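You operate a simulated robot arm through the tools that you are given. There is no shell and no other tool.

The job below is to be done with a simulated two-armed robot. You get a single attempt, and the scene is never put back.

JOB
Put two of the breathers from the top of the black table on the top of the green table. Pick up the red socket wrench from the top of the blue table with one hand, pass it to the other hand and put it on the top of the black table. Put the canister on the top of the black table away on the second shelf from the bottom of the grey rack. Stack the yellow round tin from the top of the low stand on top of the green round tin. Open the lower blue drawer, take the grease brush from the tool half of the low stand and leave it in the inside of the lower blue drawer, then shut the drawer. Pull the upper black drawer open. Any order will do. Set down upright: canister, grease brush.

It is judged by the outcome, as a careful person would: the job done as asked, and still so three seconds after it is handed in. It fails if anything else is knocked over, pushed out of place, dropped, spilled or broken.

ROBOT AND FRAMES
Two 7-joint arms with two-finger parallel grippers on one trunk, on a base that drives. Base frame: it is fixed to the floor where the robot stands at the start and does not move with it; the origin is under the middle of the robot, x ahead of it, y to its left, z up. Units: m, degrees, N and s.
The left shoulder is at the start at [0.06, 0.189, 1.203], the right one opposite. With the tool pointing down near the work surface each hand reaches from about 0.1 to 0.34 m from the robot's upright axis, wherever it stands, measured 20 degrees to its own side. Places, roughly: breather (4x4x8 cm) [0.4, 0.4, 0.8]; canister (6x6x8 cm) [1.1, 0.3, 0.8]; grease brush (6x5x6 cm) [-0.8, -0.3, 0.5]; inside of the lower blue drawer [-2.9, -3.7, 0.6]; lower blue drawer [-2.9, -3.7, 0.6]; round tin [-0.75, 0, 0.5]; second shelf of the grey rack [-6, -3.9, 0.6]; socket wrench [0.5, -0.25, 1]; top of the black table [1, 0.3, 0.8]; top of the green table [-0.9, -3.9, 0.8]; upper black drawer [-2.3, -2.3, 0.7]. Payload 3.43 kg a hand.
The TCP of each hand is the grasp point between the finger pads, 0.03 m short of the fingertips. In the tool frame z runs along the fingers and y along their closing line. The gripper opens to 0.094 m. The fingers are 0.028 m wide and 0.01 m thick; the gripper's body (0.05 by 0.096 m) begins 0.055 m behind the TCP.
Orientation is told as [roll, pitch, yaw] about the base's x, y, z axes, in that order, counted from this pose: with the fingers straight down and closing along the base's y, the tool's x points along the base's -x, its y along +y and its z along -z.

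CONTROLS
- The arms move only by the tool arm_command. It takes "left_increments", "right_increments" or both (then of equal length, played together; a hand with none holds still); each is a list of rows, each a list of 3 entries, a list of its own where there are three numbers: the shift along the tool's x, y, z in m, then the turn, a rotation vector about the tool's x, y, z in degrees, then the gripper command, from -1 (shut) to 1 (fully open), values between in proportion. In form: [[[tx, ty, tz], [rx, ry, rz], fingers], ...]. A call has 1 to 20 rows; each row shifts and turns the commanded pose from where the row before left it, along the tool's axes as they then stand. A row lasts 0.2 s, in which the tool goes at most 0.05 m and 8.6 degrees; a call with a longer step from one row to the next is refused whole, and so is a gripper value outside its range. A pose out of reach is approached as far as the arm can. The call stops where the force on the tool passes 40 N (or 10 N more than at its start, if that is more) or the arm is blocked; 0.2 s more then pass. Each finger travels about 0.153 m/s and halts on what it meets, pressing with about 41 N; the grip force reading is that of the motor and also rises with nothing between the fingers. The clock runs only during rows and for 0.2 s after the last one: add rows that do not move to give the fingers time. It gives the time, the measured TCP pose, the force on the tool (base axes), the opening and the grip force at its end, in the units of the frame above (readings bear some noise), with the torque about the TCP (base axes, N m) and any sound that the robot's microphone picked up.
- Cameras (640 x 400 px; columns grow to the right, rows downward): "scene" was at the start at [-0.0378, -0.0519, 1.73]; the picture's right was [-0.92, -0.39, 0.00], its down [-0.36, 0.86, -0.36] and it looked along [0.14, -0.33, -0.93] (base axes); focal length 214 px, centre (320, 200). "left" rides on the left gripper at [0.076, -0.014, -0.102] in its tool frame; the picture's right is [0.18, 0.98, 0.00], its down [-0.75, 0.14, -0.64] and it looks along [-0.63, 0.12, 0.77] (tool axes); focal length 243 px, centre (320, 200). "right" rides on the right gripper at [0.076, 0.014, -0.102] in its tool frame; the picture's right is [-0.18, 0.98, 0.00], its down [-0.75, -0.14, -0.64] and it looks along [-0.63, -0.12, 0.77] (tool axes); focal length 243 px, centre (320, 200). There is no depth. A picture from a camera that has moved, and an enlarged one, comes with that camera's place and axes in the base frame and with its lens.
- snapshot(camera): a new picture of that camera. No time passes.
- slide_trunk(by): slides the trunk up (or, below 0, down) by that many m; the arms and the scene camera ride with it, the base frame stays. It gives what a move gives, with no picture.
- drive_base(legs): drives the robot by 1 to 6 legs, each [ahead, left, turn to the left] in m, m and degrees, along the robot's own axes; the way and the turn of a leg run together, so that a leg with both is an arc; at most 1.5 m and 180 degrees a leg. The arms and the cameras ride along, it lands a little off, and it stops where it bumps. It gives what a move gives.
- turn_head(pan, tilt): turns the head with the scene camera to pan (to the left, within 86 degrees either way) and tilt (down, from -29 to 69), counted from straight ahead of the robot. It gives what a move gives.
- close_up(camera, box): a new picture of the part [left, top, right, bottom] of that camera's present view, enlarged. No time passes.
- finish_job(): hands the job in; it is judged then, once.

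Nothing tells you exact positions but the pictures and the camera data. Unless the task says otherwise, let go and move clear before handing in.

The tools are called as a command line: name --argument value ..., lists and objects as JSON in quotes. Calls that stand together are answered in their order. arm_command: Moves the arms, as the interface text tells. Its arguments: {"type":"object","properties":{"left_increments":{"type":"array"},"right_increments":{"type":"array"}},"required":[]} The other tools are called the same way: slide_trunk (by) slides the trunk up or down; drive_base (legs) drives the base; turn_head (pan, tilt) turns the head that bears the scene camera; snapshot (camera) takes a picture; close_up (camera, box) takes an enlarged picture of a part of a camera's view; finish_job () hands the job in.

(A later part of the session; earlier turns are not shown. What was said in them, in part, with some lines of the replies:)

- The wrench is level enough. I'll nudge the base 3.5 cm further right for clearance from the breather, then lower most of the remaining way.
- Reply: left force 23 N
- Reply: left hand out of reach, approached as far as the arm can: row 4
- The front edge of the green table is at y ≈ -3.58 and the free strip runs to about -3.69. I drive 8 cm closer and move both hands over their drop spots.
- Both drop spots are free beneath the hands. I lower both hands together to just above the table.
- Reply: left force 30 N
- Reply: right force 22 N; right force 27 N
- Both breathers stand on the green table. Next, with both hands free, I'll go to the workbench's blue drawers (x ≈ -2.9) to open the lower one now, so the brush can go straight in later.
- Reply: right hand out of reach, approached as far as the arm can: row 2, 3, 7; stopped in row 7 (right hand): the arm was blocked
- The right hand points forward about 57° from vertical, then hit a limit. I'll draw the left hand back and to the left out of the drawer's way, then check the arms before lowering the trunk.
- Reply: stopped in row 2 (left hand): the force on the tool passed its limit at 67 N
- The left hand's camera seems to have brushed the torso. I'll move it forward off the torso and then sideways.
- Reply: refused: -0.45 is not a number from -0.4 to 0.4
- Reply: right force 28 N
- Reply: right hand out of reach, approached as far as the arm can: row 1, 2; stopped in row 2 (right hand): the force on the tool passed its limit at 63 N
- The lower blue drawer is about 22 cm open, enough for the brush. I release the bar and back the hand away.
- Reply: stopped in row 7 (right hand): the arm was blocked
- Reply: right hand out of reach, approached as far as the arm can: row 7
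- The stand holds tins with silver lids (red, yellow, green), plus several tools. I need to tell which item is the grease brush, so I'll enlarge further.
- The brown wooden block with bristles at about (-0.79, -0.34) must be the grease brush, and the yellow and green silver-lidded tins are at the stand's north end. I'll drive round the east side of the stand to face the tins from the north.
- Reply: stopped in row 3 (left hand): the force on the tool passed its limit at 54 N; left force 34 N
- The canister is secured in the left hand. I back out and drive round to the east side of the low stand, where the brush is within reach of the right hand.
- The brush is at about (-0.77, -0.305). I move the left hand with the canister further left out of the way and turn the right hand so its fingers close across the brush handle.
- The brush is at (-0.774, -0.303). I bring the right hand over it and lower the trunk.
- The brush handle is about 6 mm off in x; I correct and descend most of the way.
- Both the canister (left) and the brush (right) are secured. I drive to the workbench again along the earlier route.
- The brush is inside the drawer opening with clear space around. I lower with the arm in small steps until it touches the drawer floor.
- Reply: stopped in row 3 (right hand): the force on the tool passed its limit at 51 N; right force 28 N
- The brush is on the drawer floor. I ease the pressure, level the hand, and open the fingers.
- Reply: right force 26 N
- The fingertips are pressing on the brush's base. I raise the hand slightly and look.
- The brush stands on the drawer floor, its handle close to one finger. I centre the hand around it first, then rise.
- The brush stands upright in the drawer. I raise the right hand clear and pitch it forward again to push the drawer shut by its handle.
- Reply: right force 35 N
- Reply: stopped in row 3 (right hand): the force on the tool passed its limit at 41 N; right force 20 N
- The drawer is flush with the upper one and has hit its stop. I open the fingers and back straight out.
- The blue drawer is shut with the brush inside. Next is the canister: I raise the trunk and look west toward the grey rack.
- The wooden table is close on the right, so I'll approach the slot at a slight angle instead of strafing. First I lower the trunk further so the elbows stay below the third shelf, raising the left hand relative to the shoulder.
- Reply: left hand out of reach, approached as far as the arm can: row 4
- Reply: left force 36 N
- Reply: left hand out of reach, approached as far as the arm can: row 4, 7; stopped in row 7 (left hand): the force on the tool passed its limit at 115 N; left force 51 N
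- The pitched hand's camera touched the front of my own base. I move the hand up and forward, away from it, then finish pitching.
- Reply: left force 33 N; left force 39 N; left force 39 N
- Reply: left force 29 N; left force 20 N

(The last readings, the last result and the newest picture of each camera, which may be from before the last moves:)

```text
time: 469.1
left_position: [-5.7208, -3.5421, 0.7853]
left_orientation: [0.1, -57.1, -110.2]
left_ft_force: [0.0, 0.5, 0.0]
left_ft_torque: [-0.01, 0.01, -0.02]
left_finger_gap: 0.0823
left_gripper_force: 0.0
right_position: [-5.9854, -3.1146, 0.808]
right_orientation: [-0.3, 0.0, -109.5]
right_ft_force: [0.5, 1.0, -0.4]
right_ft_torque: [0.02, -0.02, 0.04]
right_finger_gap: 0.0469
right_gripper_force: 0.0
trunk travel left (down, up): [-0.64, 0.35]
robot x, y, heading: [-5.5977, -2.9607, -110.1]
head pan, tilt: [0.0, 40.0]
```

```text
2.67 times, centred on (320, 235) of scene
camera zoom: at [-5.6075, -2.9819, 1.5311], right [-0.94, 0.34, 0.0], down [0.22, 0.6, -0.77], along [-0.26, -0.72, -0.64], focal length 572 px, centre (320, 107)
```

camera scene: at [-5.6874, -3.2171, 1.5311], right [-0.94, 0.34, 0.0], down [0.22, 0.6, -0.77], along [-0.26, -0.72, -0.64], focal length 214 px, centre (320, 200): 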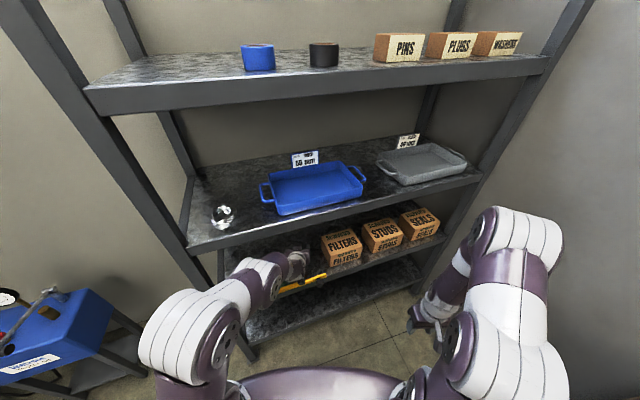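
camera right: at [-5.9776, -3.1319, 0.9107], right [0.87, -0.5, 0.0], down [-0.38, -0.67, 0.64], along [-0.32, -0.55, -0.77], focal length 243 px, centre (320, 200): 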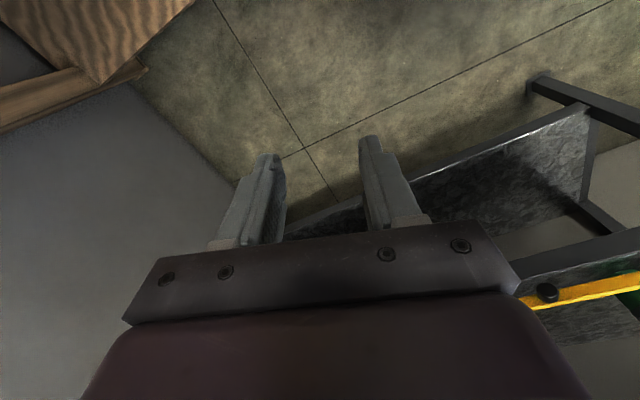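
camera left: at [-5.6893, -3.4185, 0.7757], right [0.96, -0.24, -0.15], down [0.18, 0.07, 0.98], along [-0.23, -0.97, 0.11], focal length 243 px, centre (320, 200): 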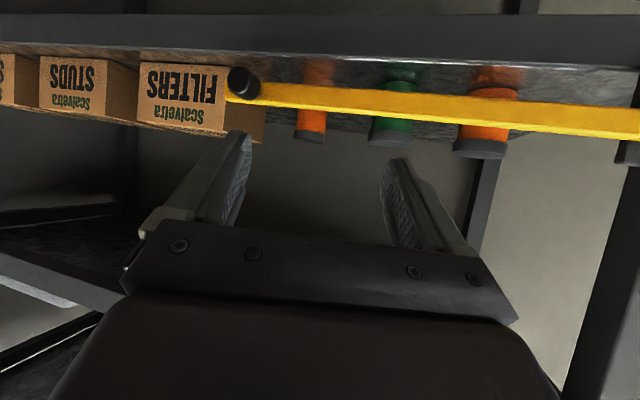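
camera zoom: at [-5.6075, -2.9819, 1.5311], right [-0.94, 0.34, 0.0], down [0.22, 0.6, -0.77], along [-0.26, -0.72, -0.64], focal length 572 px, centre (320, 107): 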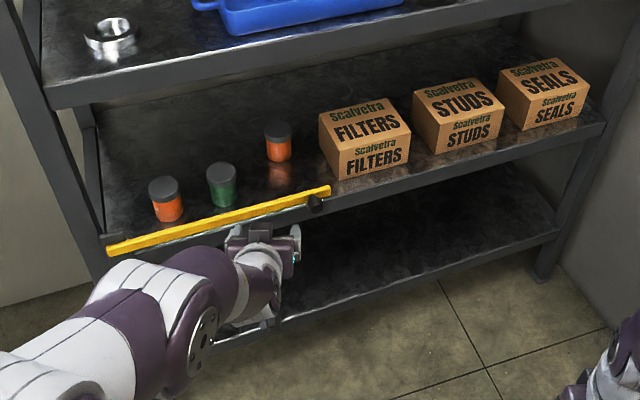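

All three canisters stand on the second shelf from the bottom, ours in the free slot. Last task: the upper black drawer of the red trolley. I straighten the left hand, raise the trunk, and head back east.

arm_command --left_increments '[[[0, 0, 0], [0, 8.2, 0], 0], [[0, 0, 0], [0, 8.2, 0], 0], [[0, 0, 0], [0, 8.2, 0], 0], [[0, 0, 0], [0, 8.2, 0], 0], [[0, 0, 0], [0, 8.2, 0], 0], [[0, 0, 0], [0, 8.2, 0], 0], [[0, 0, 0], [0, 7.8, 0], 0], [[0, 0, 0], [0, 0, 0], 0]]'

slide_trunk --by 0.23

drive_base --legs '[[0, 0, 110], [0, -0.1, 0], [1.2, 0, 0]]'

turn_head --pan 0 --tilt 30

snapshot --camera "scene"

```text
time: 470.9
left_position: [-5.7214, -3.543, 0.784]
left_orientation: [0.1, 0.0, -110.2]
left_ft_force: [-0.4, 0.9, 0.7]
left_ft_torque: [0.01, 0.02, 0.0]
left_finger_gap: 0.0472
left_gripper_force: 0.2
right_position: [-5.986, -3.1155, 0.8082]
right_orientation: [-0.2, 0.0, -109.7]
right_ft_force: [0.2, 0.2, -0.1]
right_ft_torque: [0.03, 0.01, -0.01]
right_finger_gap: 0.0472
right_gripper_force: 0.0
trunk travel left (down, up): [-0.64, 0.35]
robot x, y, heading: [-5.599, -2.9611, -110.2]
head pan, tilt: [0.0, 40.0]
```

```text
time: 473.3
left_position: [-5.7208, -3.5431, 1.0131]
left_orientation: [0.0, 0.0, -110.2]
left_ft_force: [0.2, -0.5, -0.2]
left_ft_torque: [0.02, 0.01, -0.02]
left_finger_gap: 0.0471
left_gripper_force: 0.1
right_position: [-5.9842, -3.1158, 1.0388]
right_orientation: [-0.3, 0.0, -109.4]
right_ft_force: [-0.1, -0.2, -0.4]
right_ft_torque: [-0.01, 0.03, 0.01]
right_finger_gap: 0.0468
right_gripper_force: 0.1
trunk travel left (down, up): [-0.87, 0.12]
robot x, y, heading: [-5.6004, -2.9613, -109.9]
head pan, tilt: [0.0, 40.0]
```

```text
time: 484.6
left_position: [-3.8375, -2.9639, 1.0141]
left_orientation: [0.1, 0.0, 0.1]
left_ft_force: [0.6, 0.1, 0.5]
left_ft_torque: [-0.05, 0.0, 0.0]
left_finger_gap: 0.0471
left_gripper_force: 0.1
right_position: [-4.1493, -3.3598, 1.0382]
right_orientation: [-0.1, -0.1, 0.7]
right_ft_force: [0.1, -0.6, 0.5]
right_ft_torque: [0.03, 0.01, 0.02]
right_finger_gap: 0.0467
right_gripper_force: 0.0
trunk travel left (down, up): [-0.87, 0.12]
robot x, y, heading: [-4.4299, -3.0509, -0.0]
head pan, tilt: [0.0, 40.0]
```

```text
time: 485.4
left_position: [-3.8392, -2.9635, 1.0137]
left_orientation: [0.0, 0.0, 0.1]
left_ft_force: [-0.3, -0.2, -0.2]
left_ft_torque: [0.0, -0.02, -0.02]
left_finger_gap: 0.0469
left_gripper_force: 0.0
right_position: [-4.1481, -3.359, 1.038]
right_orientation: [-0.1, 0.0, 0.7]
right_ft_force: [0.1, 0.7, -0.8]
right_ft_torque: [-0.03, 0.02, 0.0]
right_finger_gap: 0.0472
right_gripper_force: 0.1
trunk travel left (down, up): [-0.87, 0.12]
robot x, y, heading: [-4.4317, -3.052, 0.3]
head pan, tilt: [0.0, 30.0]
```

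```text
taken
camera scene: at [-4.3979, -3.0527, 1.7764], right [0.0, -1.0, 0.0], down [-0.5, 0.0, -0.87], along [0.87, 0.0, -0.5], focal length 214 px, centre (320, 200)
```

scene: 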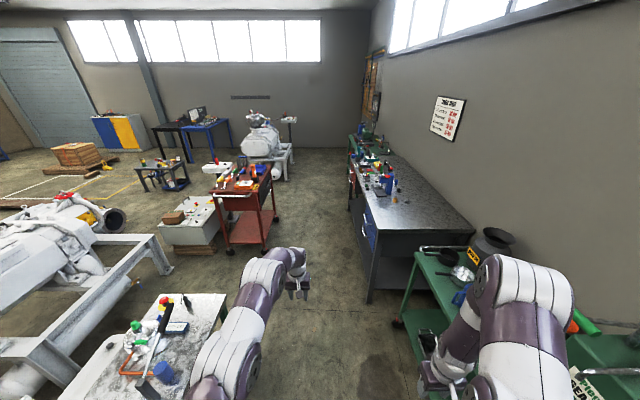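

I pull the left hand in and drive on to the trolley, then turn to face its drawer side (north).

arm_command --left_increments '[[[0.04, 0.02, 0], [0, 0, 0], 0], [[0.04, 0.02, 0], [0, 0, 0], 0], [[0.04, 0.02, 0], [0, 0, 0], 0], [[0.04, 0.02, 0], [0, 0, 0], 0], [[0.04, 0.0, 0], [0, 0, 0], 0], [[0.04, 0.0, 0], [0, 0, 0], 0], [[0, 0, 0], [0, 0, 0], 0]]'

drive_base --legs '[[1.2, 0.05, 0], [0.92, 0.01, 0], [0, 0, 90]]'

turn_head --pan 0 --tilt 50

snapshot --camera "scene"

snapshot --camera "right"

snapshot --camera "left"

```text
time: 486.9
left_position: [-4.0786, -2.8842, 1.0151]
left_orientation: [0.0, 0.0, 0.1]
left_ft_force: [-1.1, -0.3, 0.3]
left_ft_torque: [-0.03, 0.0, 0.03]
left_finger_gap: 0.0469
left_gripper_force: 0.1
right_position: [-4.1488, -3.3598, 1.0389]
right_orientation: [-0.2, 0.1, 0.7]
right_ft_force: [0.2, -0.3, 0.5]
right_ft_torque: [0.02, 0.0, -0.02]
right_finger_gap: 0.047
right_gripper_force: 0.1
trunk travel left (down, up): [-0.87, 0.12]
robot x, y, heading: [-4.4297, -3.0553, 0.1]
head pan, tilt: [0.0, 30.0]
```

```text
time: 501.2
left_position: [-2.4737, -2.6794, 1.0156]
left_orientation: [-0.1, 0.0, 86.6]
left_ft_force: [-0.2, -0.3, 0.1]
left_ft_torque: [-0.04, -0.02, -0.02]
left_finger_gap: 0.0468
left_gripper_force: 0.1
right_position: [-2.0036, -2.7794, 1.0391]
right_orientation: [-0.2, 0.1, 87.2]
right_ft_force: [0.2, 0.1, 0.4]
right_ft_torque: [0.03, 0.01, 0.02]
right_finger_gap: 0.047
right_gripper_force: 0.1
trunk travel left (down, up): [-0.87, 0.12]
robot x, y, heading: [-2.3288, -3.0397, 86.8]
head pan, tilt: [0.0, 30.0]
```

```text
time: 502.0
left_position: [-2.4733, -2.6786, 1.0155]
left_orientation: [-0.1, 0.0, 86.6]
left_ft_force: [-0.1, -0.9, 0.2]
left_ft_torque: [-0.01, 0.0, 0.02]
left_finger_gap: 0.0471
left_gripper_force: 0.0
right_position: [-2.0032, -2.7775, 1.0381]
right_orientation: [-0.3, 0.0, 87.3]
right_ft_force: [-0.2, -0.8, 0.7]
right_ft_torque: [0.01, 0.02, -0.03]
right_finger_gap: 0.047
right_gripper_force: 0.0
trunk travel left (down, up): [-0.87, 0.12]
robot x, y, heading: [-2.327, -3.0401, 86.7]
head pan, tilt: [0.0, 50.0]
```

```text
taken
camera scene: at [-2.3267, -3.0227, 1.747], right [1.0, -0.06, 0.0], down [-0.04, -0.76, -0.64], along [0.04, 0.64, -0.77], focal length 214 px, centre (320, 200)
```

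scene: 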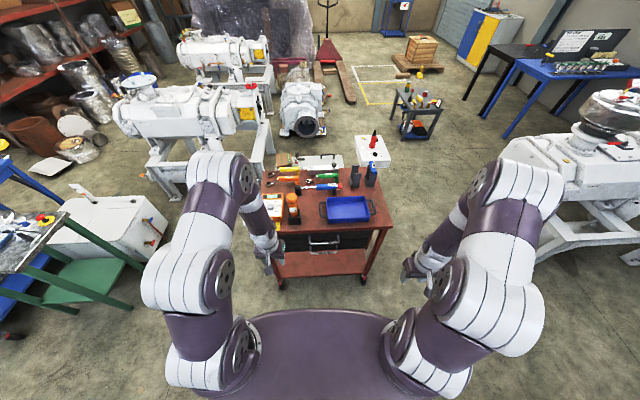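

```text
taken
camera right: at [-2.0209, -2.8548, 1.1408], right [-0.97, 0.23, 0.0], down [0.18, 0.75, 0.64], along [0.15, 0.62, -0.77], focal length 243 px, centre (320, 200)
```

right: 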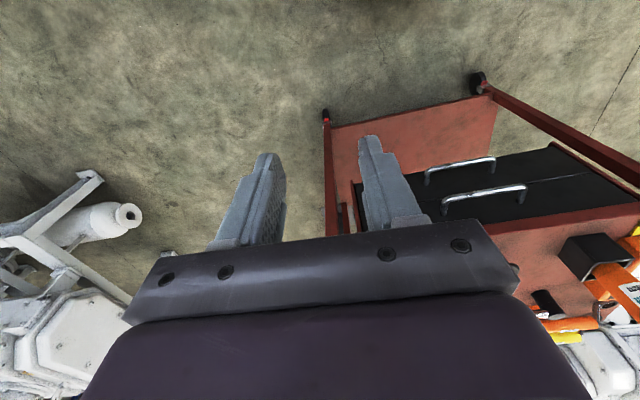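

```text
taken
camera left: at [-2.463, -2.7562, 1.1174], right [-0.99, -0.12, 0.0], down [-0.1, 0.76, 0.64], along [-0.08, 0.64, -0.77], focal length 243 px, centre (320, 200)
```

left: 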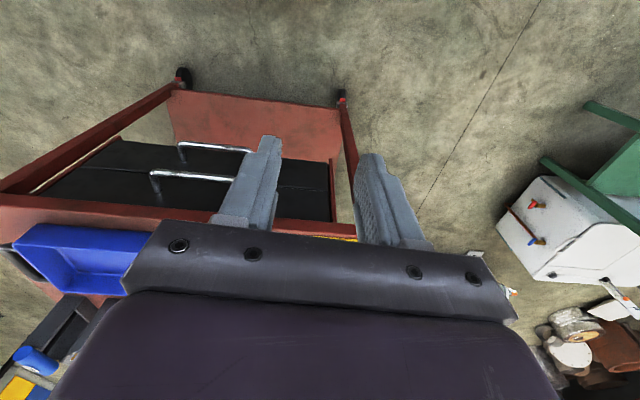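

The upper black handle runs from x = -2.356 to -2.198 at y ≈ -2.472, z ≈ 0.75. I square up, move the left hand aside and bring the right hand to the middle with its fingers turned to close vertically.

drive_base --legs '[[0, 0, 3.2]]'

arm_command --left_increments '[[[0.01, 0.04, 0], [0, 0, 0], 0], [[0.01, 0.04, 0], [0, 0, 0], 0], [[0.01, 0.04, 0], [0, 0, 0], 0], [[0.01, 0.02, 0], [0, 0, 0], 0], [[0, 0, 0], [0, 0, 0], 0], [[0, 0, 0], [0, 0, 0], 0], [[0, 0, 0], [0, 0, 0], 0], [[0, 0, 0], [0, 0, 0], 0]]' --right_increments '[[[-0.02, 0.04, 0], [0, 0, 0], 0], [[-0.02, 0.04, 0], [0, 0, 0], 0], [[-0.02, 0.04, 0], [0, 0, 0], 0], [[-0.02, 0.04, 0], [0, 0, 0], 0], [[-0.02, 0.04, 0], [0, 0, 0], 0], [[-0.01, 0.04, 0], [0, 0, 0], 0], [[0, 0.01, 0], [0, 0, 0], 0], [[0, 0, 0], [0, 0, 0], 0]]'

arm_command --right_increments '[[[0, 0, 0], [0, 0, -8.2], 0], [[0, 0, 0], [0, 0, -8.2], 0], [[0, 0, 0], [0, 0, -8.2], 0], [[0, 0, 0], [0, 0, -8.2], 0], [[0, 0, 0], [0, 0, -8.2], 0], [[0, 0, 0], [0, 0, -8.2], 0], [[0, 0, 0], [0, 0, -8.2], 0], [[0, 0, 0], [0, 0, -8.2], 0], [[0, 0, 0], [0, 0, -8.2], 0], [[0, 0, 0], [0, 0, -8.2], 0], [[0, 0, 0], [0, 0, -8], 0], [[0, 0, 0], [0, 0, 0], 0]]'

snapshot --camera "scene"

```text
time: 502.8
left_position: [-2.4945, -2.6869, 1.0157]
left_orientation: [0.2, 0.0, 89.6]
left_ft_force: [0.7, 0.3, 0.5]
left_ft_torque: [-0.03, 0.0, -0.01]
left_finger_gap: 0.0471
left_gripper_force: 0.1
right_position: [-2.0171, -2.7614, 1.0382]
right_orientation: [0.0, 0.0, 90.2]
right_ft_force: [0.1, -0.4, -0.5]
right_ft_torque: [-0.01, 0.0, 0.06]
right_finger_gap: 0.047
right_gripper_force: 0.0
trunk travel left (down, up): [-0.87, 0.12]
robot x, y, heading: [-2.3248, -3.0417, 89.8]
head pan, tilt: [0.0, 50.0]
```

```text
time: 504.6
left_position: [-2.6327, -2.7271, 1.0142]
left_orientation: [0.0, -0.1, 89.6]
left_ft_force: [0.1, -0.3, -0.5]
left_ft_torque: [-0.04, 0.01, 0.0]
left_finger_gap: 0.0471
left_gripper_force: 0.1
right_position: [-2.2681, -2.6533, 1.0372]
right_orientation: [-0.1, 0.1, 90.3]
right_ft_force: [-0.2, -0.5, -0.5]
right_ft_torque: [0.01, 0.0, -0.03]
right_finger_gap: 0.0469
right_gripper_force: 0.1
trunk travel left (down, up): [-0.87, 0.12]
robot x, y, heading: [-2.3268, -3.0431, 89.7]
head pan, tilt: [0.0, 50.0]
```

```text
time: 507.2
left_position: [-2.6334, -2.7269, 1.0134]
left_orientation: [0.0, 0.1, 89.8]
left_ft_force: [-0.1, 0.3, 0.0]
left_ft_torque: [-0.04, -0.02, 0.02]
left_finger_gap: 0.0471
left_gripper_force: 0.0
right_position: [-2.269, -2.6525, 1.0379]
right_orientation: [0.0, 0.2, -179.7]
right_ft_force: [0.4, 0.0, 0.2]
right_ft_torque: [-0.01, 0.01, 0.01]
right_finger_gap: 0.0472
right_gripper_force: 0.3
trunk travel left (down, up): [-0.87, 0.12]
robot x, y, heading: [-2.3273, -3.0392, 89.9]
head pan, tilt: [0.0, 50.0]
```

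```text
taken
camera scene: at [-2.3278, -3.0227, 1.7469], right [1.0, 0.0, 0.0], down [0.0, -0.77, -0.64], along [0.0, 0.64, -0.77], focal length 214 px, centre (320, 200)
```

scene: 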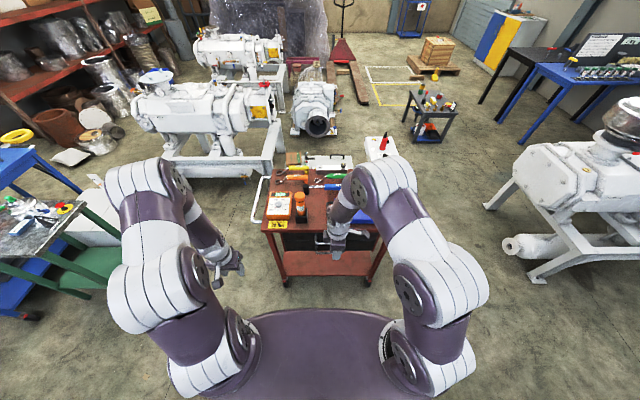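

Now I pitch the right hand forward and lower the trunk to handle height.

arm_command --right_increments '[[[0, 0, 0], [8.2, 0, 0], -0.2], [[0, 0, 0], [8.2, 0, 0], -0.2], [[0, 0, 0], [8.2, 0, 0], -0.2], [[0, 0, 0], [8.2, 0, 0], -0.2], [[0, 0, 0], [8.2, 0, 0], -0.2], [[0, 0, 0], [8.2, 0, 0], -0.2], [[0, 0, 0], [8.0, 0, 0], -0.2], [[0, 0, 0], [0, 0, 0], -0.2]]'

slide_trunk --by -0.2

snapshot --camera "right"

snapshot --camera "scene"

```text
time: 509.0
left_position: [-2.6322, -2.7268, 1.0144]
left_orientation: [-0.1, 0.0, 89.7]
left_ft_force: [0.3, -0.2, 0.2]
left_ft_torque: [0.0, 0.03, 0.01]
left_finger_gap: 0.0468
left_gripper_force: 0.1
right_position: [-2.2703, -2.6536, 1.0376]
right_orientation: [-57.3, 0.1, -179.6]
right_ft_force: [0.0, -0.8, -0.8]
right_ft_torque: [0.02, -0.03, -0.01]
right_finger_gap: 0.0377
right_gripper_force: 0.0
trunk travel left (down, up): [-0.87, 0.12]
robot x, y, heading: [-2.3242, -3.0426, 90.0]
head pan, tilt: [0.0, 50.0]
```

```text
time: 511.2
left_position: [-2.633, -2.7273, 0.8145]
left_orientation: [0.0, 0.0, 89.7]
left_ft_force: [0.2, 0.1, 0.2]
left_ft_torque: [-0.01, 0.01, -0.01]
left_finger_gap: 0.047
left_gripper_force: 0.0
right_position: [-2.2695, -2.6523, 0.8375]
right_orientation: [-57.2, 0.1, -179.7]
right_ft_force: [0.1, 0.0, -0.2]
right_ft_torque: [-0.01, 0.01, 0.02]
right_finger_gap: 0.0376
right_gripper_force: 0.1
trunk travel left (down, up): [-0.67, 0.32]
robot x, y, heading: [-2.3251, -3.0419, 89.6]
head pan, tilt: [0.0, 50.0]
```

```text
taken
camera right: at [-2.1918, -2.7471, 0.8814], right [-0.18, -0.53, -0.83], down [-0.75, -0.47, 0.46], along [-0.63, 0.7, -0.32], focal length 243 px, centre (320, 200)
```

right: 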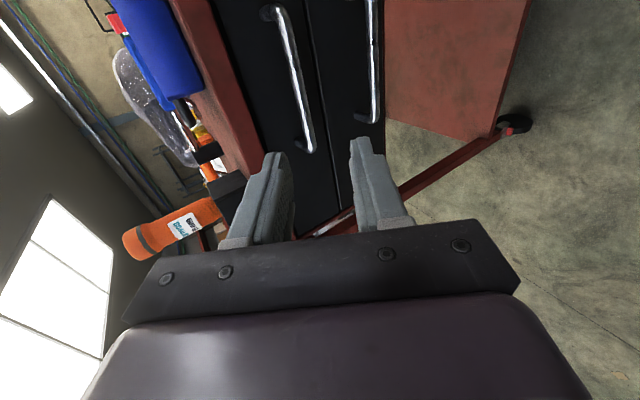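

```text
taken
camera scene: at [-2.3277, -3.0228, 1.547], right [1.0, 0.0, 0.0], down [0.0, -0.77, -0.64], along [0.0, 0.64, -0.77], focal length 214 px, centre (320, 200)
```

scene: 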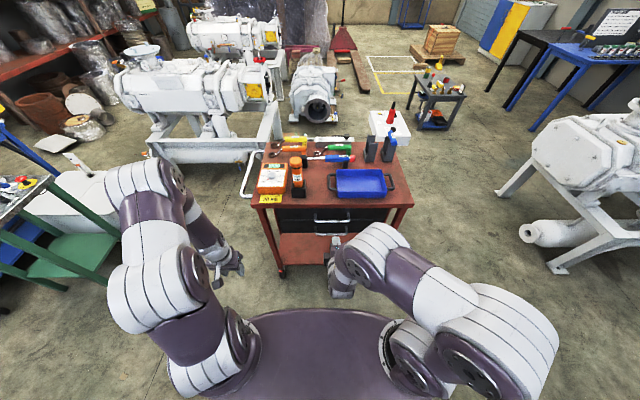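

The upper bar is about 20 cm ahead along the fingers and 3 cm toward the upper finger. I shift and advance most of the way, then check.

arm_command --right_increments '[[[0, -0.03, 0.01], [0, 0, 0], -0.2], [[0.0, 0, 0.04], [0, 0, 0], -0.2], [[0, 0, 0.04], [0, 0, 0], -0.2], [[0, 0, 0.04], [0, 0, 0], -0.2], [[0, 0, 0], [0, 0, 0], -0.2]]'

snapshot --camera "right"

snapshot --camera "scene"

```text
time: 512.4
left_position: [-2.632, -2.7271, 0.815]
left_orientation: [0.0, 0.0, 89.7]
left_ft_force: [1.1, -0.4, 0.2]
left_ft_torque: [0.01, 0.01, 0.01]
left_finger_gap: 0.0471
left_gripper_force: 0.0
right_position: [-2.268, -2.5259, 0.7912]
right_orientation: [-57.1, 0.2, -179.7]
right_ft_force: [0.0, 0.3, 0.4]
right_ft_torque: [0.01, -0.01, -0.04]
right_finger_gap: 0.0377
right_gripper_force: 0.1
trunk travel left (down, up): [-0.67, 0.32]
robot x, y, heading: [-2.3312, -3.042, 89.7]
head pan, tilt: [0.0, 50.0]
```

```text
taken
camera right: at [-2.1908, -2.621, 0.8345], right [-0.18, -0.53, -0.83], down [-0.75, -0.47, 0.46], along [-0.63, 0.7, -0.32], focal length 243 px, centre (320, 200)
```

right: 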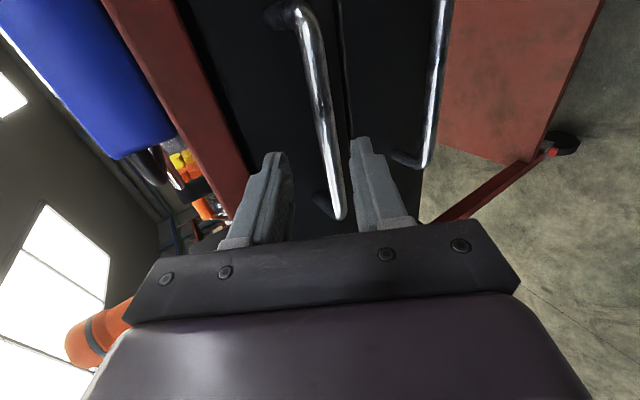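

```text
taken
camera scene: at [-2.3278, -3.0238, 1.547], right [1.0, 0.0, 0.0], down [0.0, -0.77, -0.64], along [0.0, 0.64, -0.77], focal length 214 px, centre (320, 200)
```

scene: 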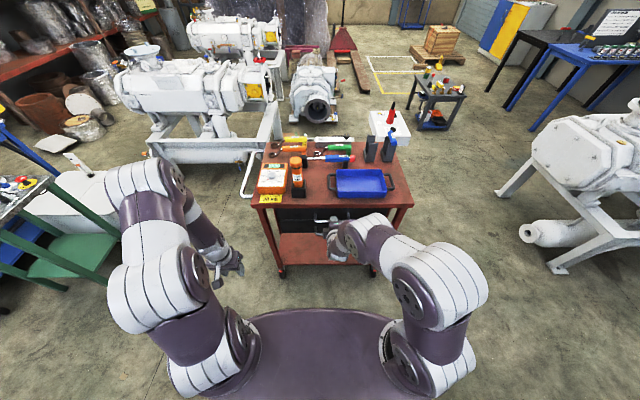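

The bar is 7 cm ahead and nearly centred. I advance so it sits inside the fingertips.

arm_command --right_increments '[[[0, 0.003, 0.025], [0, 0, 0], -0.2], [[0, 0, 0.02], [0, 0, 0], -0.2], [[0, 0, 0.013], [0, 0, 0], -0.2], [[0, 0, 0], [0, 0, 0], -0.2]]'

snapshot --camera "right"

```text
time: 513.4
left_position: [-2.6339, -2.73, 0.8162]
left_orientation: [0.0, -0.2, 89.6]
left_ft_force: [-0.2, -0.3, -0.8]
left_ft_torque: [0.02, 0.0, 0.02]
left_finger_gap: 0.0469
left_gripper_force: 0.0
right_position: [-2.2692, -2.4818, 0.7601]
right_orientation: [-57.3, 0.2, -179.7]
right_ft_force: [0.0, -18.8, 10.7]
right_ft_torque: [0.6, 0.0, -0.14]
right_finger_gap: 0.0371
right_gripper_force: 0.1
trunk travel left (down, up): [-0.67, 0.32]
robot x, y, heading: [-2.3302, -3.0411, 89.8]
head pan, tilt: [0.0, 50.0]
```

```text
taken
camera right: at [-2.1915, -2.5761, 0.8025], right [-0.18, -0.53, -0.83], down [-0.75, -0.47, 0.46], along [-0.63, 0.71, -0.32], focal length 243 px, centre (320, 200)
```

right: 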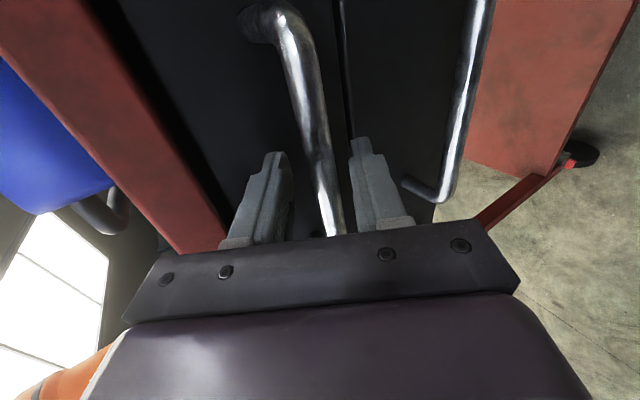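

The fingertips are touching the drawer face with the bar between them. I back off 4 mm and close.

arm_command --right_increments '[[[0, 0, -0.004], [0, 0, 0], -0.3], [[0, 0, 0], [0, 0, 0], -0.6], [[0, 0, 0], [0, 0, 0], -1], [[0, 0, 0], [0, 0, 0], -1], [[0, 0, 0], [0, 0, 0], -1]]'

snapshot --camera "right"

```text
time: 514.6
left_position: [-2.6325, -2.7259, 0.8128]
left_orientation: [0.0, 0.0, 89.7]
left_ft_force: [-0.1, 0.4, 0.4]
left_ft_torque: [-0.03, 0.02, -0.03]
left_finger_gap: 0.0468
left_gripper_force: 0.1
right_position: [-2.2685, -2.484, 0.7572]
right_orientation: [-56.8, 0.2, -179.5]
right_ft_force: [-3.0, -10.9, -21.4]
right_ft_torque: [-0.05, 0.57, -0.01]
right_finger_gap: 0.0183
right_gripper_force: 44.7
trunk travel left (down, up): [-0.67, 0.32]
robot x, y, heading: [-2.3296, -3.0417, 90.0]
head pan, tilt: [0.0, 50.0]
```

```text
taken
camera right: at [-2.1917, -2.5784, 0.8014], right [-0.18, -0.54, -0.82], down [-0.75, -0.46, 0.47], along [-0.63, 0.7, -0.32], focal length 243 px, centre (320, 200)
```

right: 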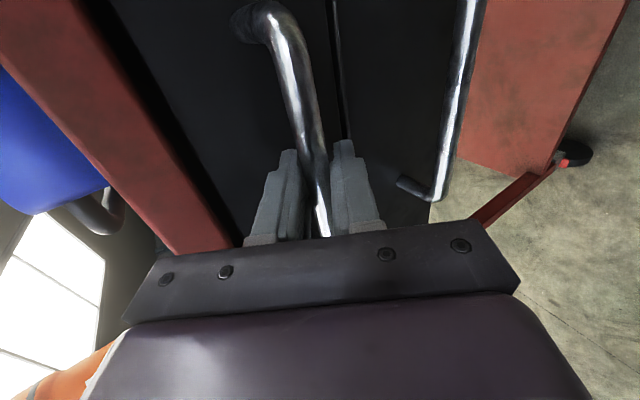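

The bar is gripped. I pull straight back with the arm and check that only the drawer moves.

arm_command --right_increments '[[[0, 0.0108, -0.0168], [0, 0, 0], -1], [[0, 0.0162, -0.0252], [0, 0, 0], -1], [[0, 0.0162, -0.0252], [0, 0, 0], -1], [[0, 0, 0], [0, 0, 0], -1]]'

snapshot --camera "scene"

snapshot --camera "right"

```text
time: 515.6
left_position: [-2.6344, -2.7264, 0.814]
left_orientation: [0.0, 0.1, 89.7]
left_ft_force: [-0.2, -1.2, 0.5]
left_ft_torque: [0.08, 0.01, -0.02]
left_finger_gap: 0.047
left_gripper_force: 0.1
right_position: [-2.2686, -2.5608, 0.7615]
right_orientation: [-57.2, 0.1, -179.7]
right_ft_force: [-0.5, 14.8, -30.8]
right_ft_torque: [-0.56, -0.38, -0.56]
right_finger_gap: 0.0133
right_gripper_force: 44.3
trunk travel left (down, up): [-0.67, 0.32]
robot x, y, heading: [-2.3253, -3.0375, 89.7]
head pan, tilt: [0.0, 50.0]
```

```text
taken
camera scene: at [-2.3273, -3.0211, 1.5471], right [1.0, 0.0, 0.0], down [0.0, -0.77, -0.64], along [0.0, 0.64, -0.77], focal length 214 px, centre (320, 200)
```

scene: 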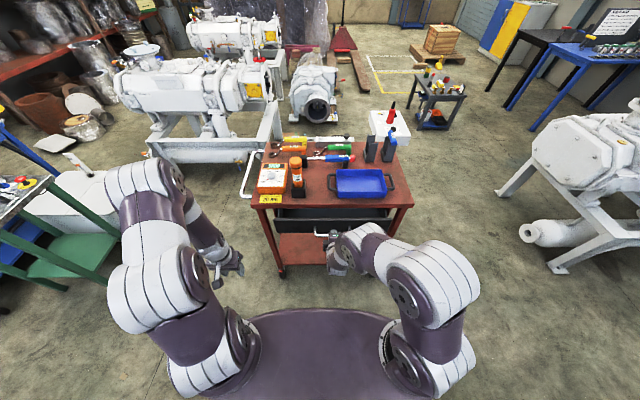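

```text
taken
camera right: at [-2.1915, -2.6552, 0.8042], right [-0.18, -0.53, -0.83], down [-0.75, -0.47, 0.47], along [-0.63, 0.71, -0.32], focal length 243 px, centre (320, 200)
```

right: 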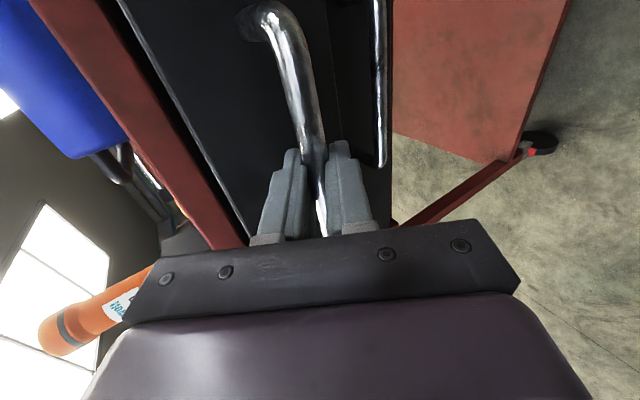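

The drawer is about 7 cm open and the trolley stays put, but the bar has slipped toward the fingertips. I re-seat the grip and pull on.

arm_command --right_increments '[[[0, 0, 0], [0, 0, 0], -0.45], [[0, 0.003, 0.008], [0, 0, 0], -0.45], [[0, 0, 0.003], [0, 0, 0], -0.45], [[0, 0, 0], [0, 0, 0], -1], [[0, 0, 0], [0, 0, 0], -1], [[0, 0, 0], [0, 0, 0], -1]]'

snapshot --camera "right"

```text
time: 517.0
left_position: [-2.6339, -2.7289, 0.8163]
left_orientation: [0.0, -0.2, 89.6]
left_ft_force: [-0.2, -0.1, -0.3]
left_ft_torque: [0.03, -0.04, 0.0]
left_finger_gap: 0.0469
left_gripper_force: 0.1
right_position: [-2.2696, -2.5546, 0.7549]
right_orientation: [-57.6, 0.2, -179.7]
right_ft_force: [1.1, 1.4, 33.1]
right_ft_torque: [0.02, 0.34, -0.13]
right_finger_gap: 0.0183
right_gripper_force: 45.4
trunk travel left (down, up): [-0.67, 0.32]
robot x, y, heading: [-2.3245, -3.0373, 89.9]
head pan, tilt: [0.0, 50.0]
```

```text
taken
camera right: at [-2.1924, -2.6492, 0.7982], right [-0.18, -0.53, -0.83], down [-0.75, -0.47, 0.46], along [-0.63, 0.71, -0.31], focal length 243 px, centre (320, 200)
```

right: 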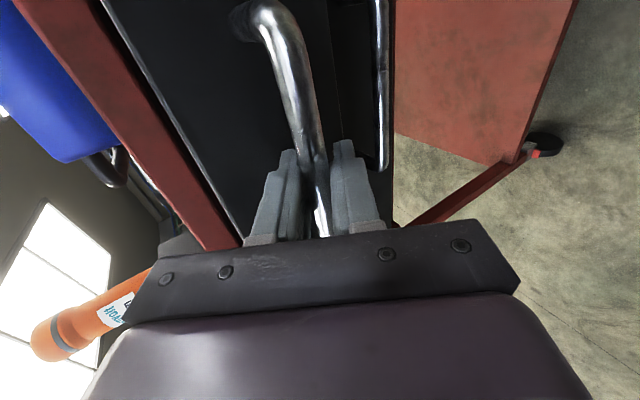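

Re-seated. I pull further with the arm, then a few centimetres by backing the base.

arm_command --right_increments '[[[0, 0.009, -0.0175], [0, 0, 0], -1], [[0, 0.0108, -0.0168], [0, 0, 0], -1], [[0, 0.0108, -0.0168], [0, 0, 0], -1], [[0, 0.0108, -0.0168], [0, 0, 0], -1], [[0, 0, 0], [0, 0, 0], -1]]'

snapshot --camera "right"

close_up --camera "scene" --box '[230, 150, 430, 290]'

```text
time: 518.2
left_position: [-2.6301, -2.7272, 0.8144]
left_orientation: [0.2, 0.0, 89.6]
left_ft_force: [0.2, -0.3, 0.5]
left_ft_torque: [0.0, -0.02, 0.02]
left_finger_gap: 0.047
left_gripper_force: 0.1
right_position: [-2.2701, -2.6278, 0.755]
right_orientation: [-56.2, 0.3, 180.0]
right_ft_force: [33.4, -2.2, 2.7]
right_ft_torque: [0.0, -0.09, -0.39]
right_finger_gap: 0.0184
right_gripper_force: 44.8
right hand out of reach, approached as far as the arm can: row 4
trunk travel left (down, up): [-0.67, 0.32]
robot x, y, heading: [-2.3267, -3.0368, 89.9]
head pan, tilt: [0.0, 50.0]
```

```text
taken
camera right: at [-2.1935, -2.721, 0.8007], right [-0.18, -0.55, -0.82], down [-0.76, -0.45, 0.47], along [-0.63, 0.7, -0.33], focal length 243 px, centre (320, 200)
```

right: 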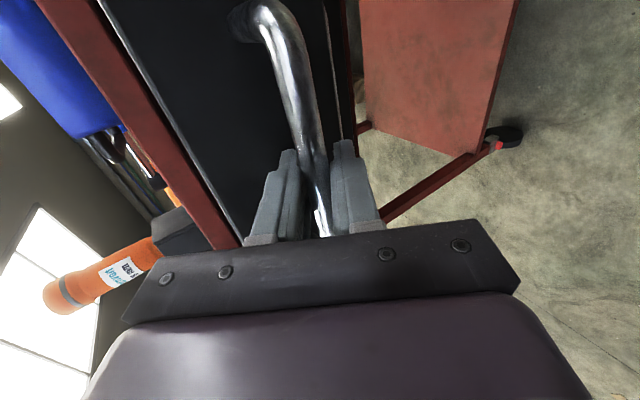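

```text
2.86 times, centred on (330, 220) of scene
camera zoom: at [-2.3219, -3.0231, 1.5466], right [1.0, 0.0, 0.0], down [-0.01, -0.77, -0.64], along [0.0, 0.64, -0.77], focal length 613 px, centre (291, 143)
```

zoom: 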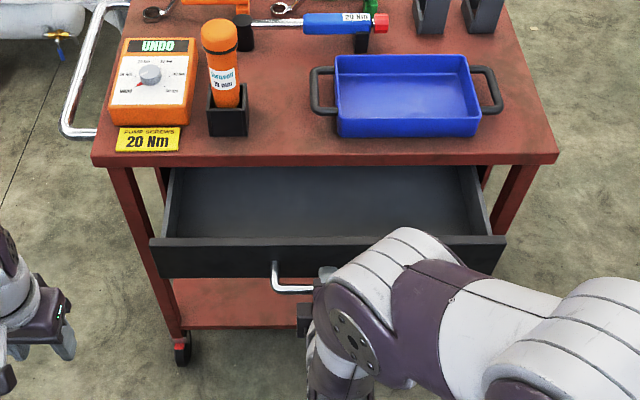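

The drawer is about 14.5 cm out and the arm is at its limit in this pose. To open it further without backing into the bench, I release the bar and will hook the front panel from inside with the hand pointing down.

arm_command --right_increments '[[[0, 0, 0], [0, 0, 0], -0.5], [[0, 0, 0], [0, 0, 0], -0.2], [[0, 0, -0.015], [0, 0, 0], -0.1], [[0, 0, -0.02], [0, 0, 0], -0.1], [[0, 0, -0.02], [0, 0, 0], -0.1], [[0, 0, 0], [0, 0, 0], -0.1]]'

slide_trunk --by 0.12

arm_command --right_increments '[[[0, 0, 0], [-8.2, 0, 0], -1], [[0, 0, 0], [-8.2, 0, 0], -1], [[0, 0, 0], [-8.2, 0, 0], -1], [[0, 0, 0], [-8.2, 0, 0], -1], [[0, 0, 0], [-8.2, 0, 0], -1], [[0, 0, 0], [-8.2, 0, 0], -1], [[0, 0, 0], [-7, 0, 0], -1], [[0, 0, 0], [0, 0, 0], -1]]'

snapshot --camera "right"

snapshot --camera "scene"

```text
time: 519.6
left_position: [-2.633, -2.7273, 0.8148]
left_orientation: [0.0, 0.0, 89.7]
left_ft_force: [0.8, -0.5, 0.0]
left_ft_torque: [0.05, 0.01, -0.01]
left_finger_gap: 0.0468
left_gripper_force: 0.1
right_position: [-2.2918, -2.6508, 0.7966]
right_orientation: [-56.7, 0.2, -179.8]
right_ft_force: [-0.6, -0.2, -0.3]
right_ft_torque: [-0.01, -0.03, 0.0]
right_finger_gap: 0.0423
right_gripper_force: 0.1
right hand out of reach, approached as far as the arm can: row 3, 4, 5
trunk travel left (down, up): [-0.67, 0.32]
robot x, y, heading: [-2.3266, -3.0402, 89.7]
head pan, tilt: [0.0, 50.0]
```

```text
time: 521.1
left_position: [-2.6331, -2.7277, 0.9337]
left_orientation: [0.0, 0.1, 89.7]
left_ft_force: [-0.4, 0.8, 0.3]
left_ft_torque: [0.05, -0.01, -0.01]
left_finger_gap: 0.047
left_gripper_force: 0.0
right_position: [-2.2901, -2.6507, 0.915]
right_orientation: [-56.8, 0.3, -179.6]
right_ft_force: [0.4, 0.6, -0.4]
right_ft_torque: [-0.01, 0.02, 0.02]
right_finger_gap: 0.0421
right_gripper_force: 0.1
trunk travel left (down, up): [-0.79, 0.2]
robot x, y, heading: [-2.329, -3.0423, 89.9]
head pan, tilt: [0.0, 50.0]
```

```text
time: 522.9
left_position: [-2.6338, -2.7275, 0.9346]
left_orientation: [0.1, 0.1, 89.8]
left_ft_force: [0.2, 0.4, -0.4]
left_ft_torque: [-0.03, -0.04, -0.02]
left_finger_gap: 0.0471
left_gripper_force: 0.1
right_position: [-2.2836, -2.6666, 0.9164]
right_orientation: [-4.3, 0.5, -179.8]
right_ft_force: [-0.1, 0.6, 0.3]
right_ft_torque: [0.02, 0.02, 0.0]
right_finger_gap: 0.0
right_gripper_force: 32.7
right hand out of reach, approached as far as the arm can: row 7
trunk travel left (down, up): [-0.79, 0.2]
robot x, y, heading: [-2.3259, -3.0364, 89.9]
head pan, tilt: [0.0, 50.0]
```

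```text
taken
camera right: at [-2.2071, -2.6883, 1.0179], right [-0.18, -0.98, -0.07], down [-0.76, 0.09, 0.64], along [-0.63, 0.17, -0.76], focal length 243 px, centre (320, 200)
```

right: 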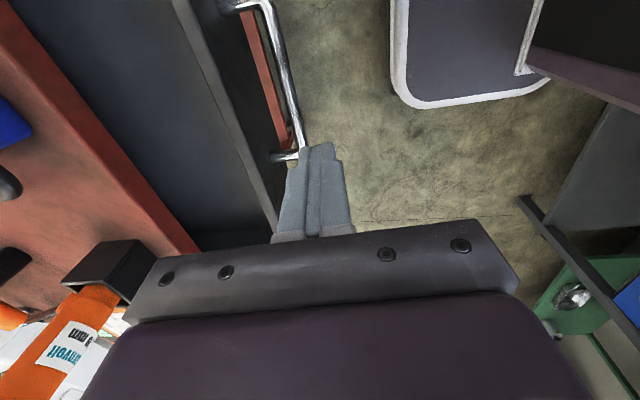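

```text
taken
camera scene: at [-2.3276, -3.0231, 1.6669], right [1.0, 0.0, 0.0], down [0.0, -0.77, -0.64], along [0.0, 0.64, -0.77], focal length 214 px, centre (320, 200)
```

scene: 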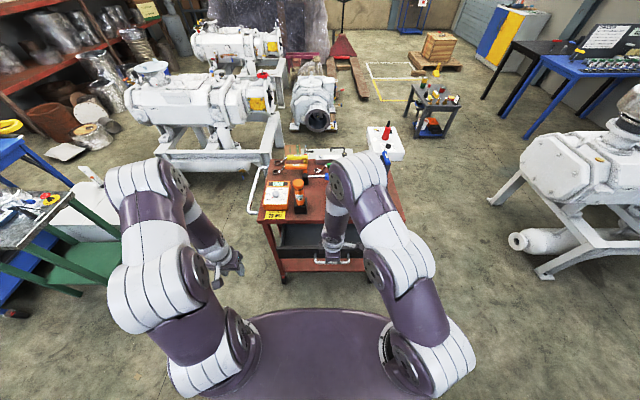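

I can see the open drawer from above: its front panel's inner face is at y ≈ -2.57 and the trolley rim at -2.48. I move the closed fingers over that gap and lower them inside.

arm_command --right_increments '[[[0.004, -0.04, 0], [0, 0, 0], -1], [[0.004, -0.04, 0], [-4.3, 0, 0], -1], [[0.004, -0.04, 0], [0, 0, 0], -1], [[0, 0, 0], [0, 0, 0], -1]]'

snapshot --camera "right"

close_up --camera "scene" --box '[240, 140, 440, 280]'

```text
time: 523.9
left_position: [-2.6338, -2.7289, 0.9349]
left_orientation: [0.0, 0.0, 89.7]
left_ft_force: [0.5, 0.5, 0.3]
left_ft_torque: [0.02, 0.0, -0.02]
left_finger_gap: 0.0471
left_gripper_force: 0.0
right_position: [-2.2754, -2.5447, 0.9212]
right_orientation: [0.1, 0.5, -179.7]
right_ft_force: [0.0, -1.2, -0.1]
right_ft_torque: [0.0, 0.02, -0.02]
right_finger_gap: 0.0001
right_gripper_force: 33.1
trunk travel left (down, up): [-0.79, 0.2]
robot x, y, heading: [-2.3281, -3.0431, 89.7]
head pan, tilt: [0.0, 50.0]
```

```text
taken
camera right: at [-2.1983, -2.5599, 1.0249], right [-0.18, -0.98, 0.0], down [-0.76, 0.14, 0.64], along [-0.62, 0.11, -0.77], focal length 243 px, centre (320, 200)
```

right: 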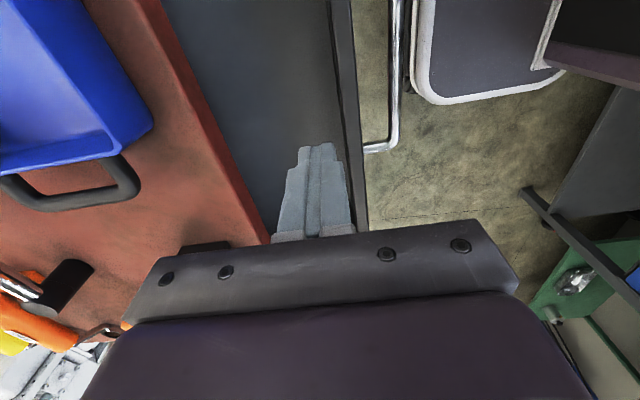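

```text
2.86 times, centred on (340, 210) of scene
camera zoom: at [-2.3278, -3.0235, 1.667], right [1.0, 0.0, 0.0], down [0.0, -0.77, -0.64], along [0.0, 0.64, -0.77], focal length 613 px, centre (263, 171)
```

zoom: 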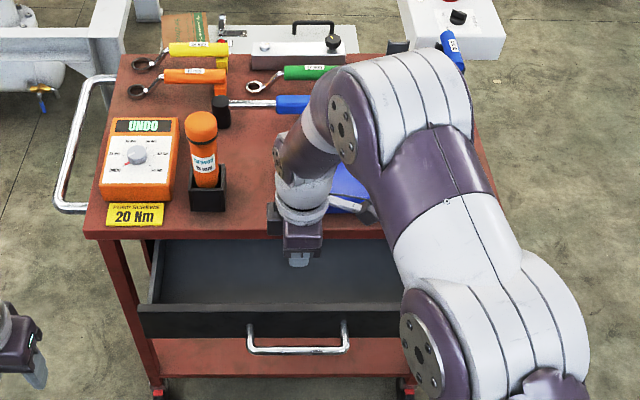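

The closed fingers are just inside the front panel. I lower them into the drawer and then draw it toward me.

arm_command --right_increments '[[[0, 0, 0.04], [0, 0, 0], -1], [[0, 0, 0.04], [0, 0, 0], -1], [[0, 0, 0.035], [0, 0, 0], -1], [[0, 0, 0], [0, 0, 0], -1]]'

snapshot --camera "right"

arm_command --right_increments '[[[0, 0.02, 0], [0, 0, 0], -1], [[0, 0.025, 0], [0, 0, 0], -1], [[0, 0.025, 0], [0, 0, 0], -1], [[0, 0, 0], [0, 0, 0], -1]]'

close_up --camera "scene" --box '[240, 140, 440, 280]'

```text
time: 524.9
left_position: [-2.6336, -2.7263, 0.9345]
left_orientation: [-0.1, 0.0, 89.7]
left_ft_force: [0.5, -0.4, -0.7]
left_ft_torque: [0.01, -0.03, 0.01]
left_finger_gap: 0.0469
left_gripper_force: 0.1
right_position: [-2.2721, -2.5474, 0.8058]
right_orientation: [0.0, 0.5, -179.7]
right_ft_force: [-0.3, 0.0, -0.7]
right_ft_torque: [-0.01, 0.02, 0.04]
right_finger_gap: 0.0
right_gripper_force: 33.0
trunk travel left (down, up): [-0.79, 0.2]
robot x, y, heading: [-2.3274, -3.0412, 89.9]
head pan, tilt: [0.0, 50.0]
```

```text
taken
camera right: at [-2.1963, -2.5608, 0.9097], right [-0.18, -0.98, 0.0], down [-0.76, 0.14, 0.64], along [-0.62, 0.11, -0.77], focal length 243 px, centre (320, 200)
```

right: 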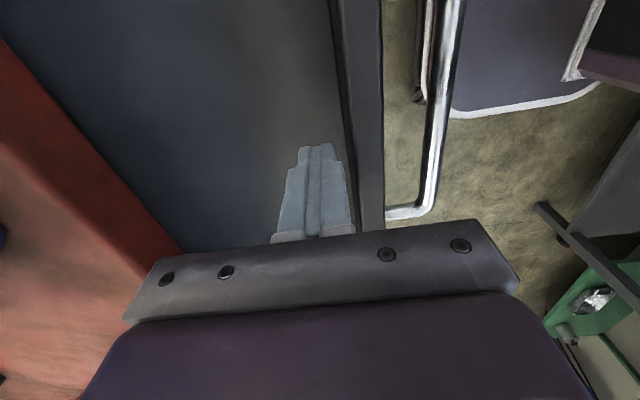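

```text
time: 525.9
left_position: [-2.6343, -2.7272, 0.935]
left_orientation: [0.0, 0.1, 89.7]
left_ft_force: [0.3, -0.3, 0.3]
left_ft_torque: [0.01, 0.04, 0.0]
left_finger_gap: 0.0469
left_gripper_force: 0.1
right_position: [-2.2718, -2.6167, 0.8072]
right_orientation: [0.1, 0.5, -179.8]
right_ft_force: [0.6, 0.3, -0.7]
right_ft_torque: [-0.02, 0.03, 0.0]
right_finger_gap: 0.0001
right_gripper_force: 32.7
trunk travel left (down, up): [-0.79, 0.2]
robot x, y, heading: [-2.3271, -3.0404, 89.9]
head pan, tilt: [0.0, 50.0]
```

```text
2.86 times, centred on (340, 210) of scene
camera zoom: at [-2.3279, -3.0222, 1.6669], right [1.0, 0.0, 0.0], down [0.0, -0.77, -0.64], along [0.0, 0.64, -0.77], focal length 613 px, centre (263, 171)
```

zoom: 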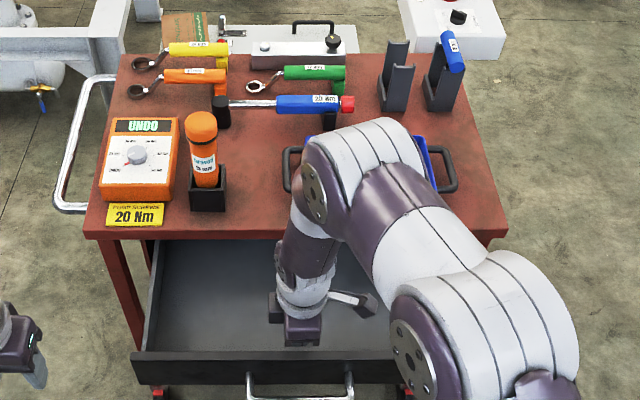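

The drawer follows easily. I pull a little further, to about 27 cm in total.

arm_command --right_increments '[[[0, 0.025, 0], [0, 0, 0], -1], [[0, 0.025, 0], [0, 0, 0], -1], [[0, 0.015, 0], [0, 0, 0], -1], [[0, 0, 0], [0, 0, 0], -1]]'

snapshot --camera "scene"

snapshot --camera "right"

```text
time: 526.9
left_position: [-2.634, -2.7271, 0.9336]
left_orientation: [-0.1, -0.1, 89.6]
left_ft_force: [-0.1, -0.1, -0.1]
left_ft_torque: [-0.03, -0.02, -0.01]
left_finger_gap: 0.0469
left_gripper_force: 0.0
right_position: [-2.2714, -2.6796, 0.8076]
right_orientation: [0.2, 0.5, -179.7]
right_ft_force: [0.2, 0.6, 0.1]
right_ft_torque: [-0.04, 0.0, -0.02]
right_finger_gap: 0.0
right_gripper_force: 33.1
trunk travel left (down, up): [-0.79, 0.2]
robot x, y, heading: [-2.3283, -3.0401, 90.0]
head pan, tilt: [0.0, 50.0]
```

```text
taken
camera scene: at [-2.3279, -3.0221, 1.6669], right [1.0, 0.0, 0.0], down [0.0, -0.77, -0.64], along [0.0, 0.64, -0.77], focal length 214 px, centre (320, 200)
```

scene: 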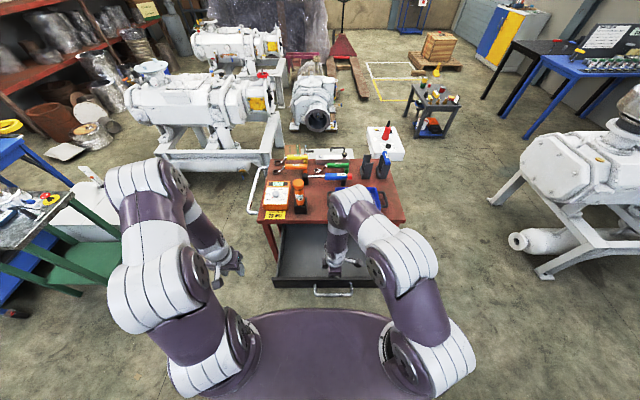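

```text
taken
camera right: at [-2.1953, -2.6948, 0.9089], right [-0.18, -0.98, 0.0], down [-0.76, 0.14, 0.63], along [-0.62, 0.11, -0.77], focal length 243 px, centre (320, 200)
```

right: 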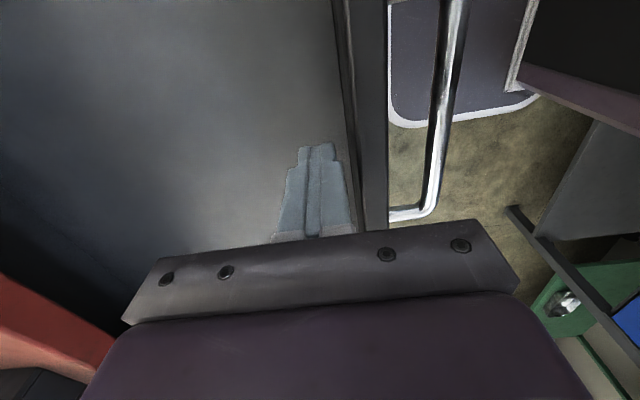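

The upper black drawer is wide open, and the lower one stayed shut. I lift the hand clear of it.

arm_command --right_increments '[[[0, -0.012, 0], [0, 0, 0], -1], [[0, 0, -0.035], [0, 0, 0], -1], [[0, 0, -0.04], [0, 0, 0], -1], [[0, 0, -0.04], [0, 0, 0], -1], [[0, 0, -0.04], [0, 0, 0], -1], [[0.02, 0, 0], [0, 0, 0], -1], [[0.04, 0, 0], [0, 0, 0], -1], [[0.04, 0, 0], [0, 0, 0], -1], [[0.04, 0, 0], [0, 0, 0], -1], [[0, 0, 0], [0, 0, 0], -1]]'

snapshot --camera "scene"

close_up --camera "scene" --box '[240, 130, 440, 300]'

close_up --camera "scene" --box '[380, 40, 640, 160]'

```text
time: 529.1
left_position: [-2.634, -2.7278, 0.9351]
left_orientation: [0.0, 0.0, 89.6]
left_ft_force: [-0.2, 0.7, 0.1]
left_ft_torque: [-0.01, -0.04, 0.01]
left_finger_gap: 0.0469
left_gripper_force: 0.1
right_position: [-2.1326, -2.6722, 0.9636]
right_orientation: [0.0, 0.6, -179.7]
right_ft_force: [-0.2, -0.2, -1.1]
right_ft_torque: [0.01, 0.0, 0.01]
right_finger_gap: 0.0001
right_gripper_force: 33.4
trunk travel left (down, up): [-0.79, 0.2]
robot x, y, heading: [-2.3278, -3.0372, 89.7]
head pan, tilt: [0.0, 50.0]
```

```text
taken
camera scene: at [-2.3288, -3.0229, 1.6669], right [1.0, 0.0, 0.0], down [0.0, -0.77, -0.64], along [0.0, 0.64, -0.77], focal length 214 px, centre (320, 200)
```

scene: 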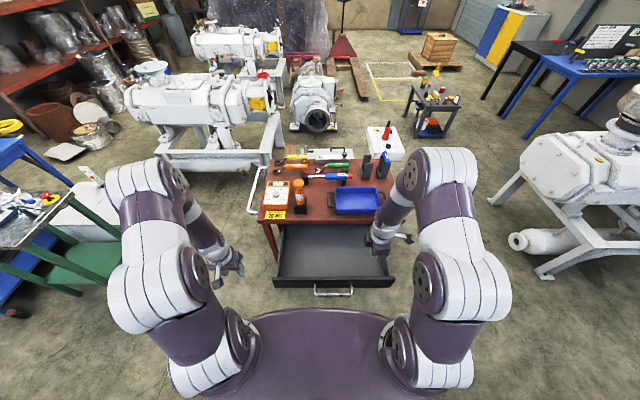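

```text
2.35 times, centred on (340, 215) of scene
camera zoom: at [-2.3288, -3.0229, 1.6669], right [1.0, 0.0, 0.0], down [0.0, -0.77, -0.64], along [0.0, 0.64, -0.77], focal length 505 px, centre (273, 165)
```

zoom: 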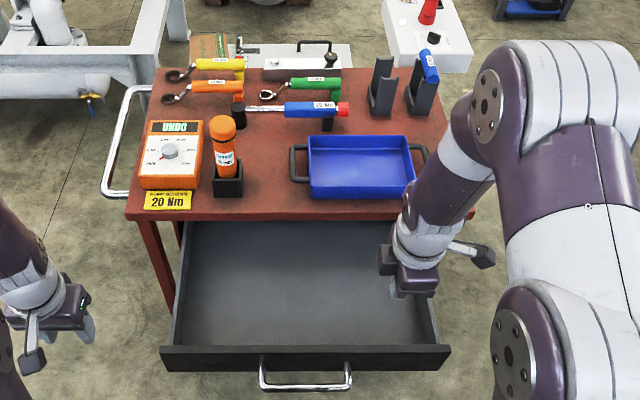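

```text
2.46 times, centred on (510, 100) of scene
camera zoom: at [-2.3288, -3.0229, 1.6669], right [1.0, 0.0, 0.0], down [0.0, -0.77, -0.64], along [0.0, 0.64, -0.77], focal length 528 px, centre (-148, 446)
```

zoom: 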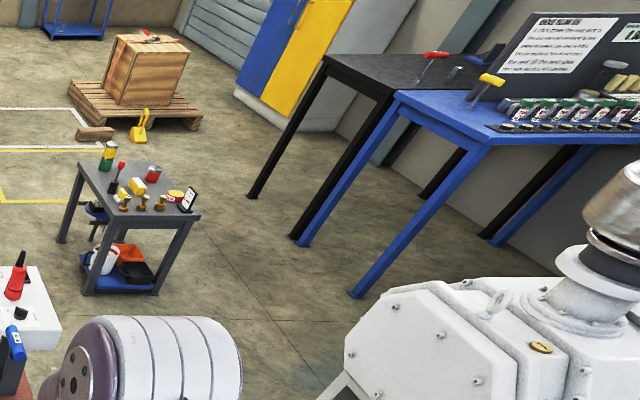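

The upper black drawer stands open with nothing on the trolley disturbed. In the distance I can see the yellow tin stacked on the green one and the red wrench on the black table. The breathers, canister and shut blue drawer were checked when I finished them, and both hands are empty and clear, so I hand the job in.

finish_job

```text
The job is handed in.
```

I finished all six parts of the job and handed it in. I could not see inside the closed drawer to confirm the brush is still upright.

- **Breathers:** two from the black table stand upright on the front strip of the green table.
- **Red socket wrench:** the right hand picked it up from the blue table and passed it to the left hand. It stands on the black table.
- **Canister:** it stands upright on the second shelf from the bottom of the grey rack, between the green canister and the FILTERS box. I set it down on the floor once on the way to change my grip.
- **Tins:** the yellow round tin is stacked on the green one on the low stand.
- **Grease brush:** I took the wooden-handled one on the low stand to be the grease brush. It was standing upright on the floor of the lower blue drawer before I pushed the drawer shut.
- **Black drawer:** the upper black drawer of the red trolley is pulled about 27 cm open, and the lower one is still shut.

Twice a hand brushed the robot's own body, once at the torso and once at the base, and each time I moved it clear. I saw nothing else knocked over or pushed out of place.
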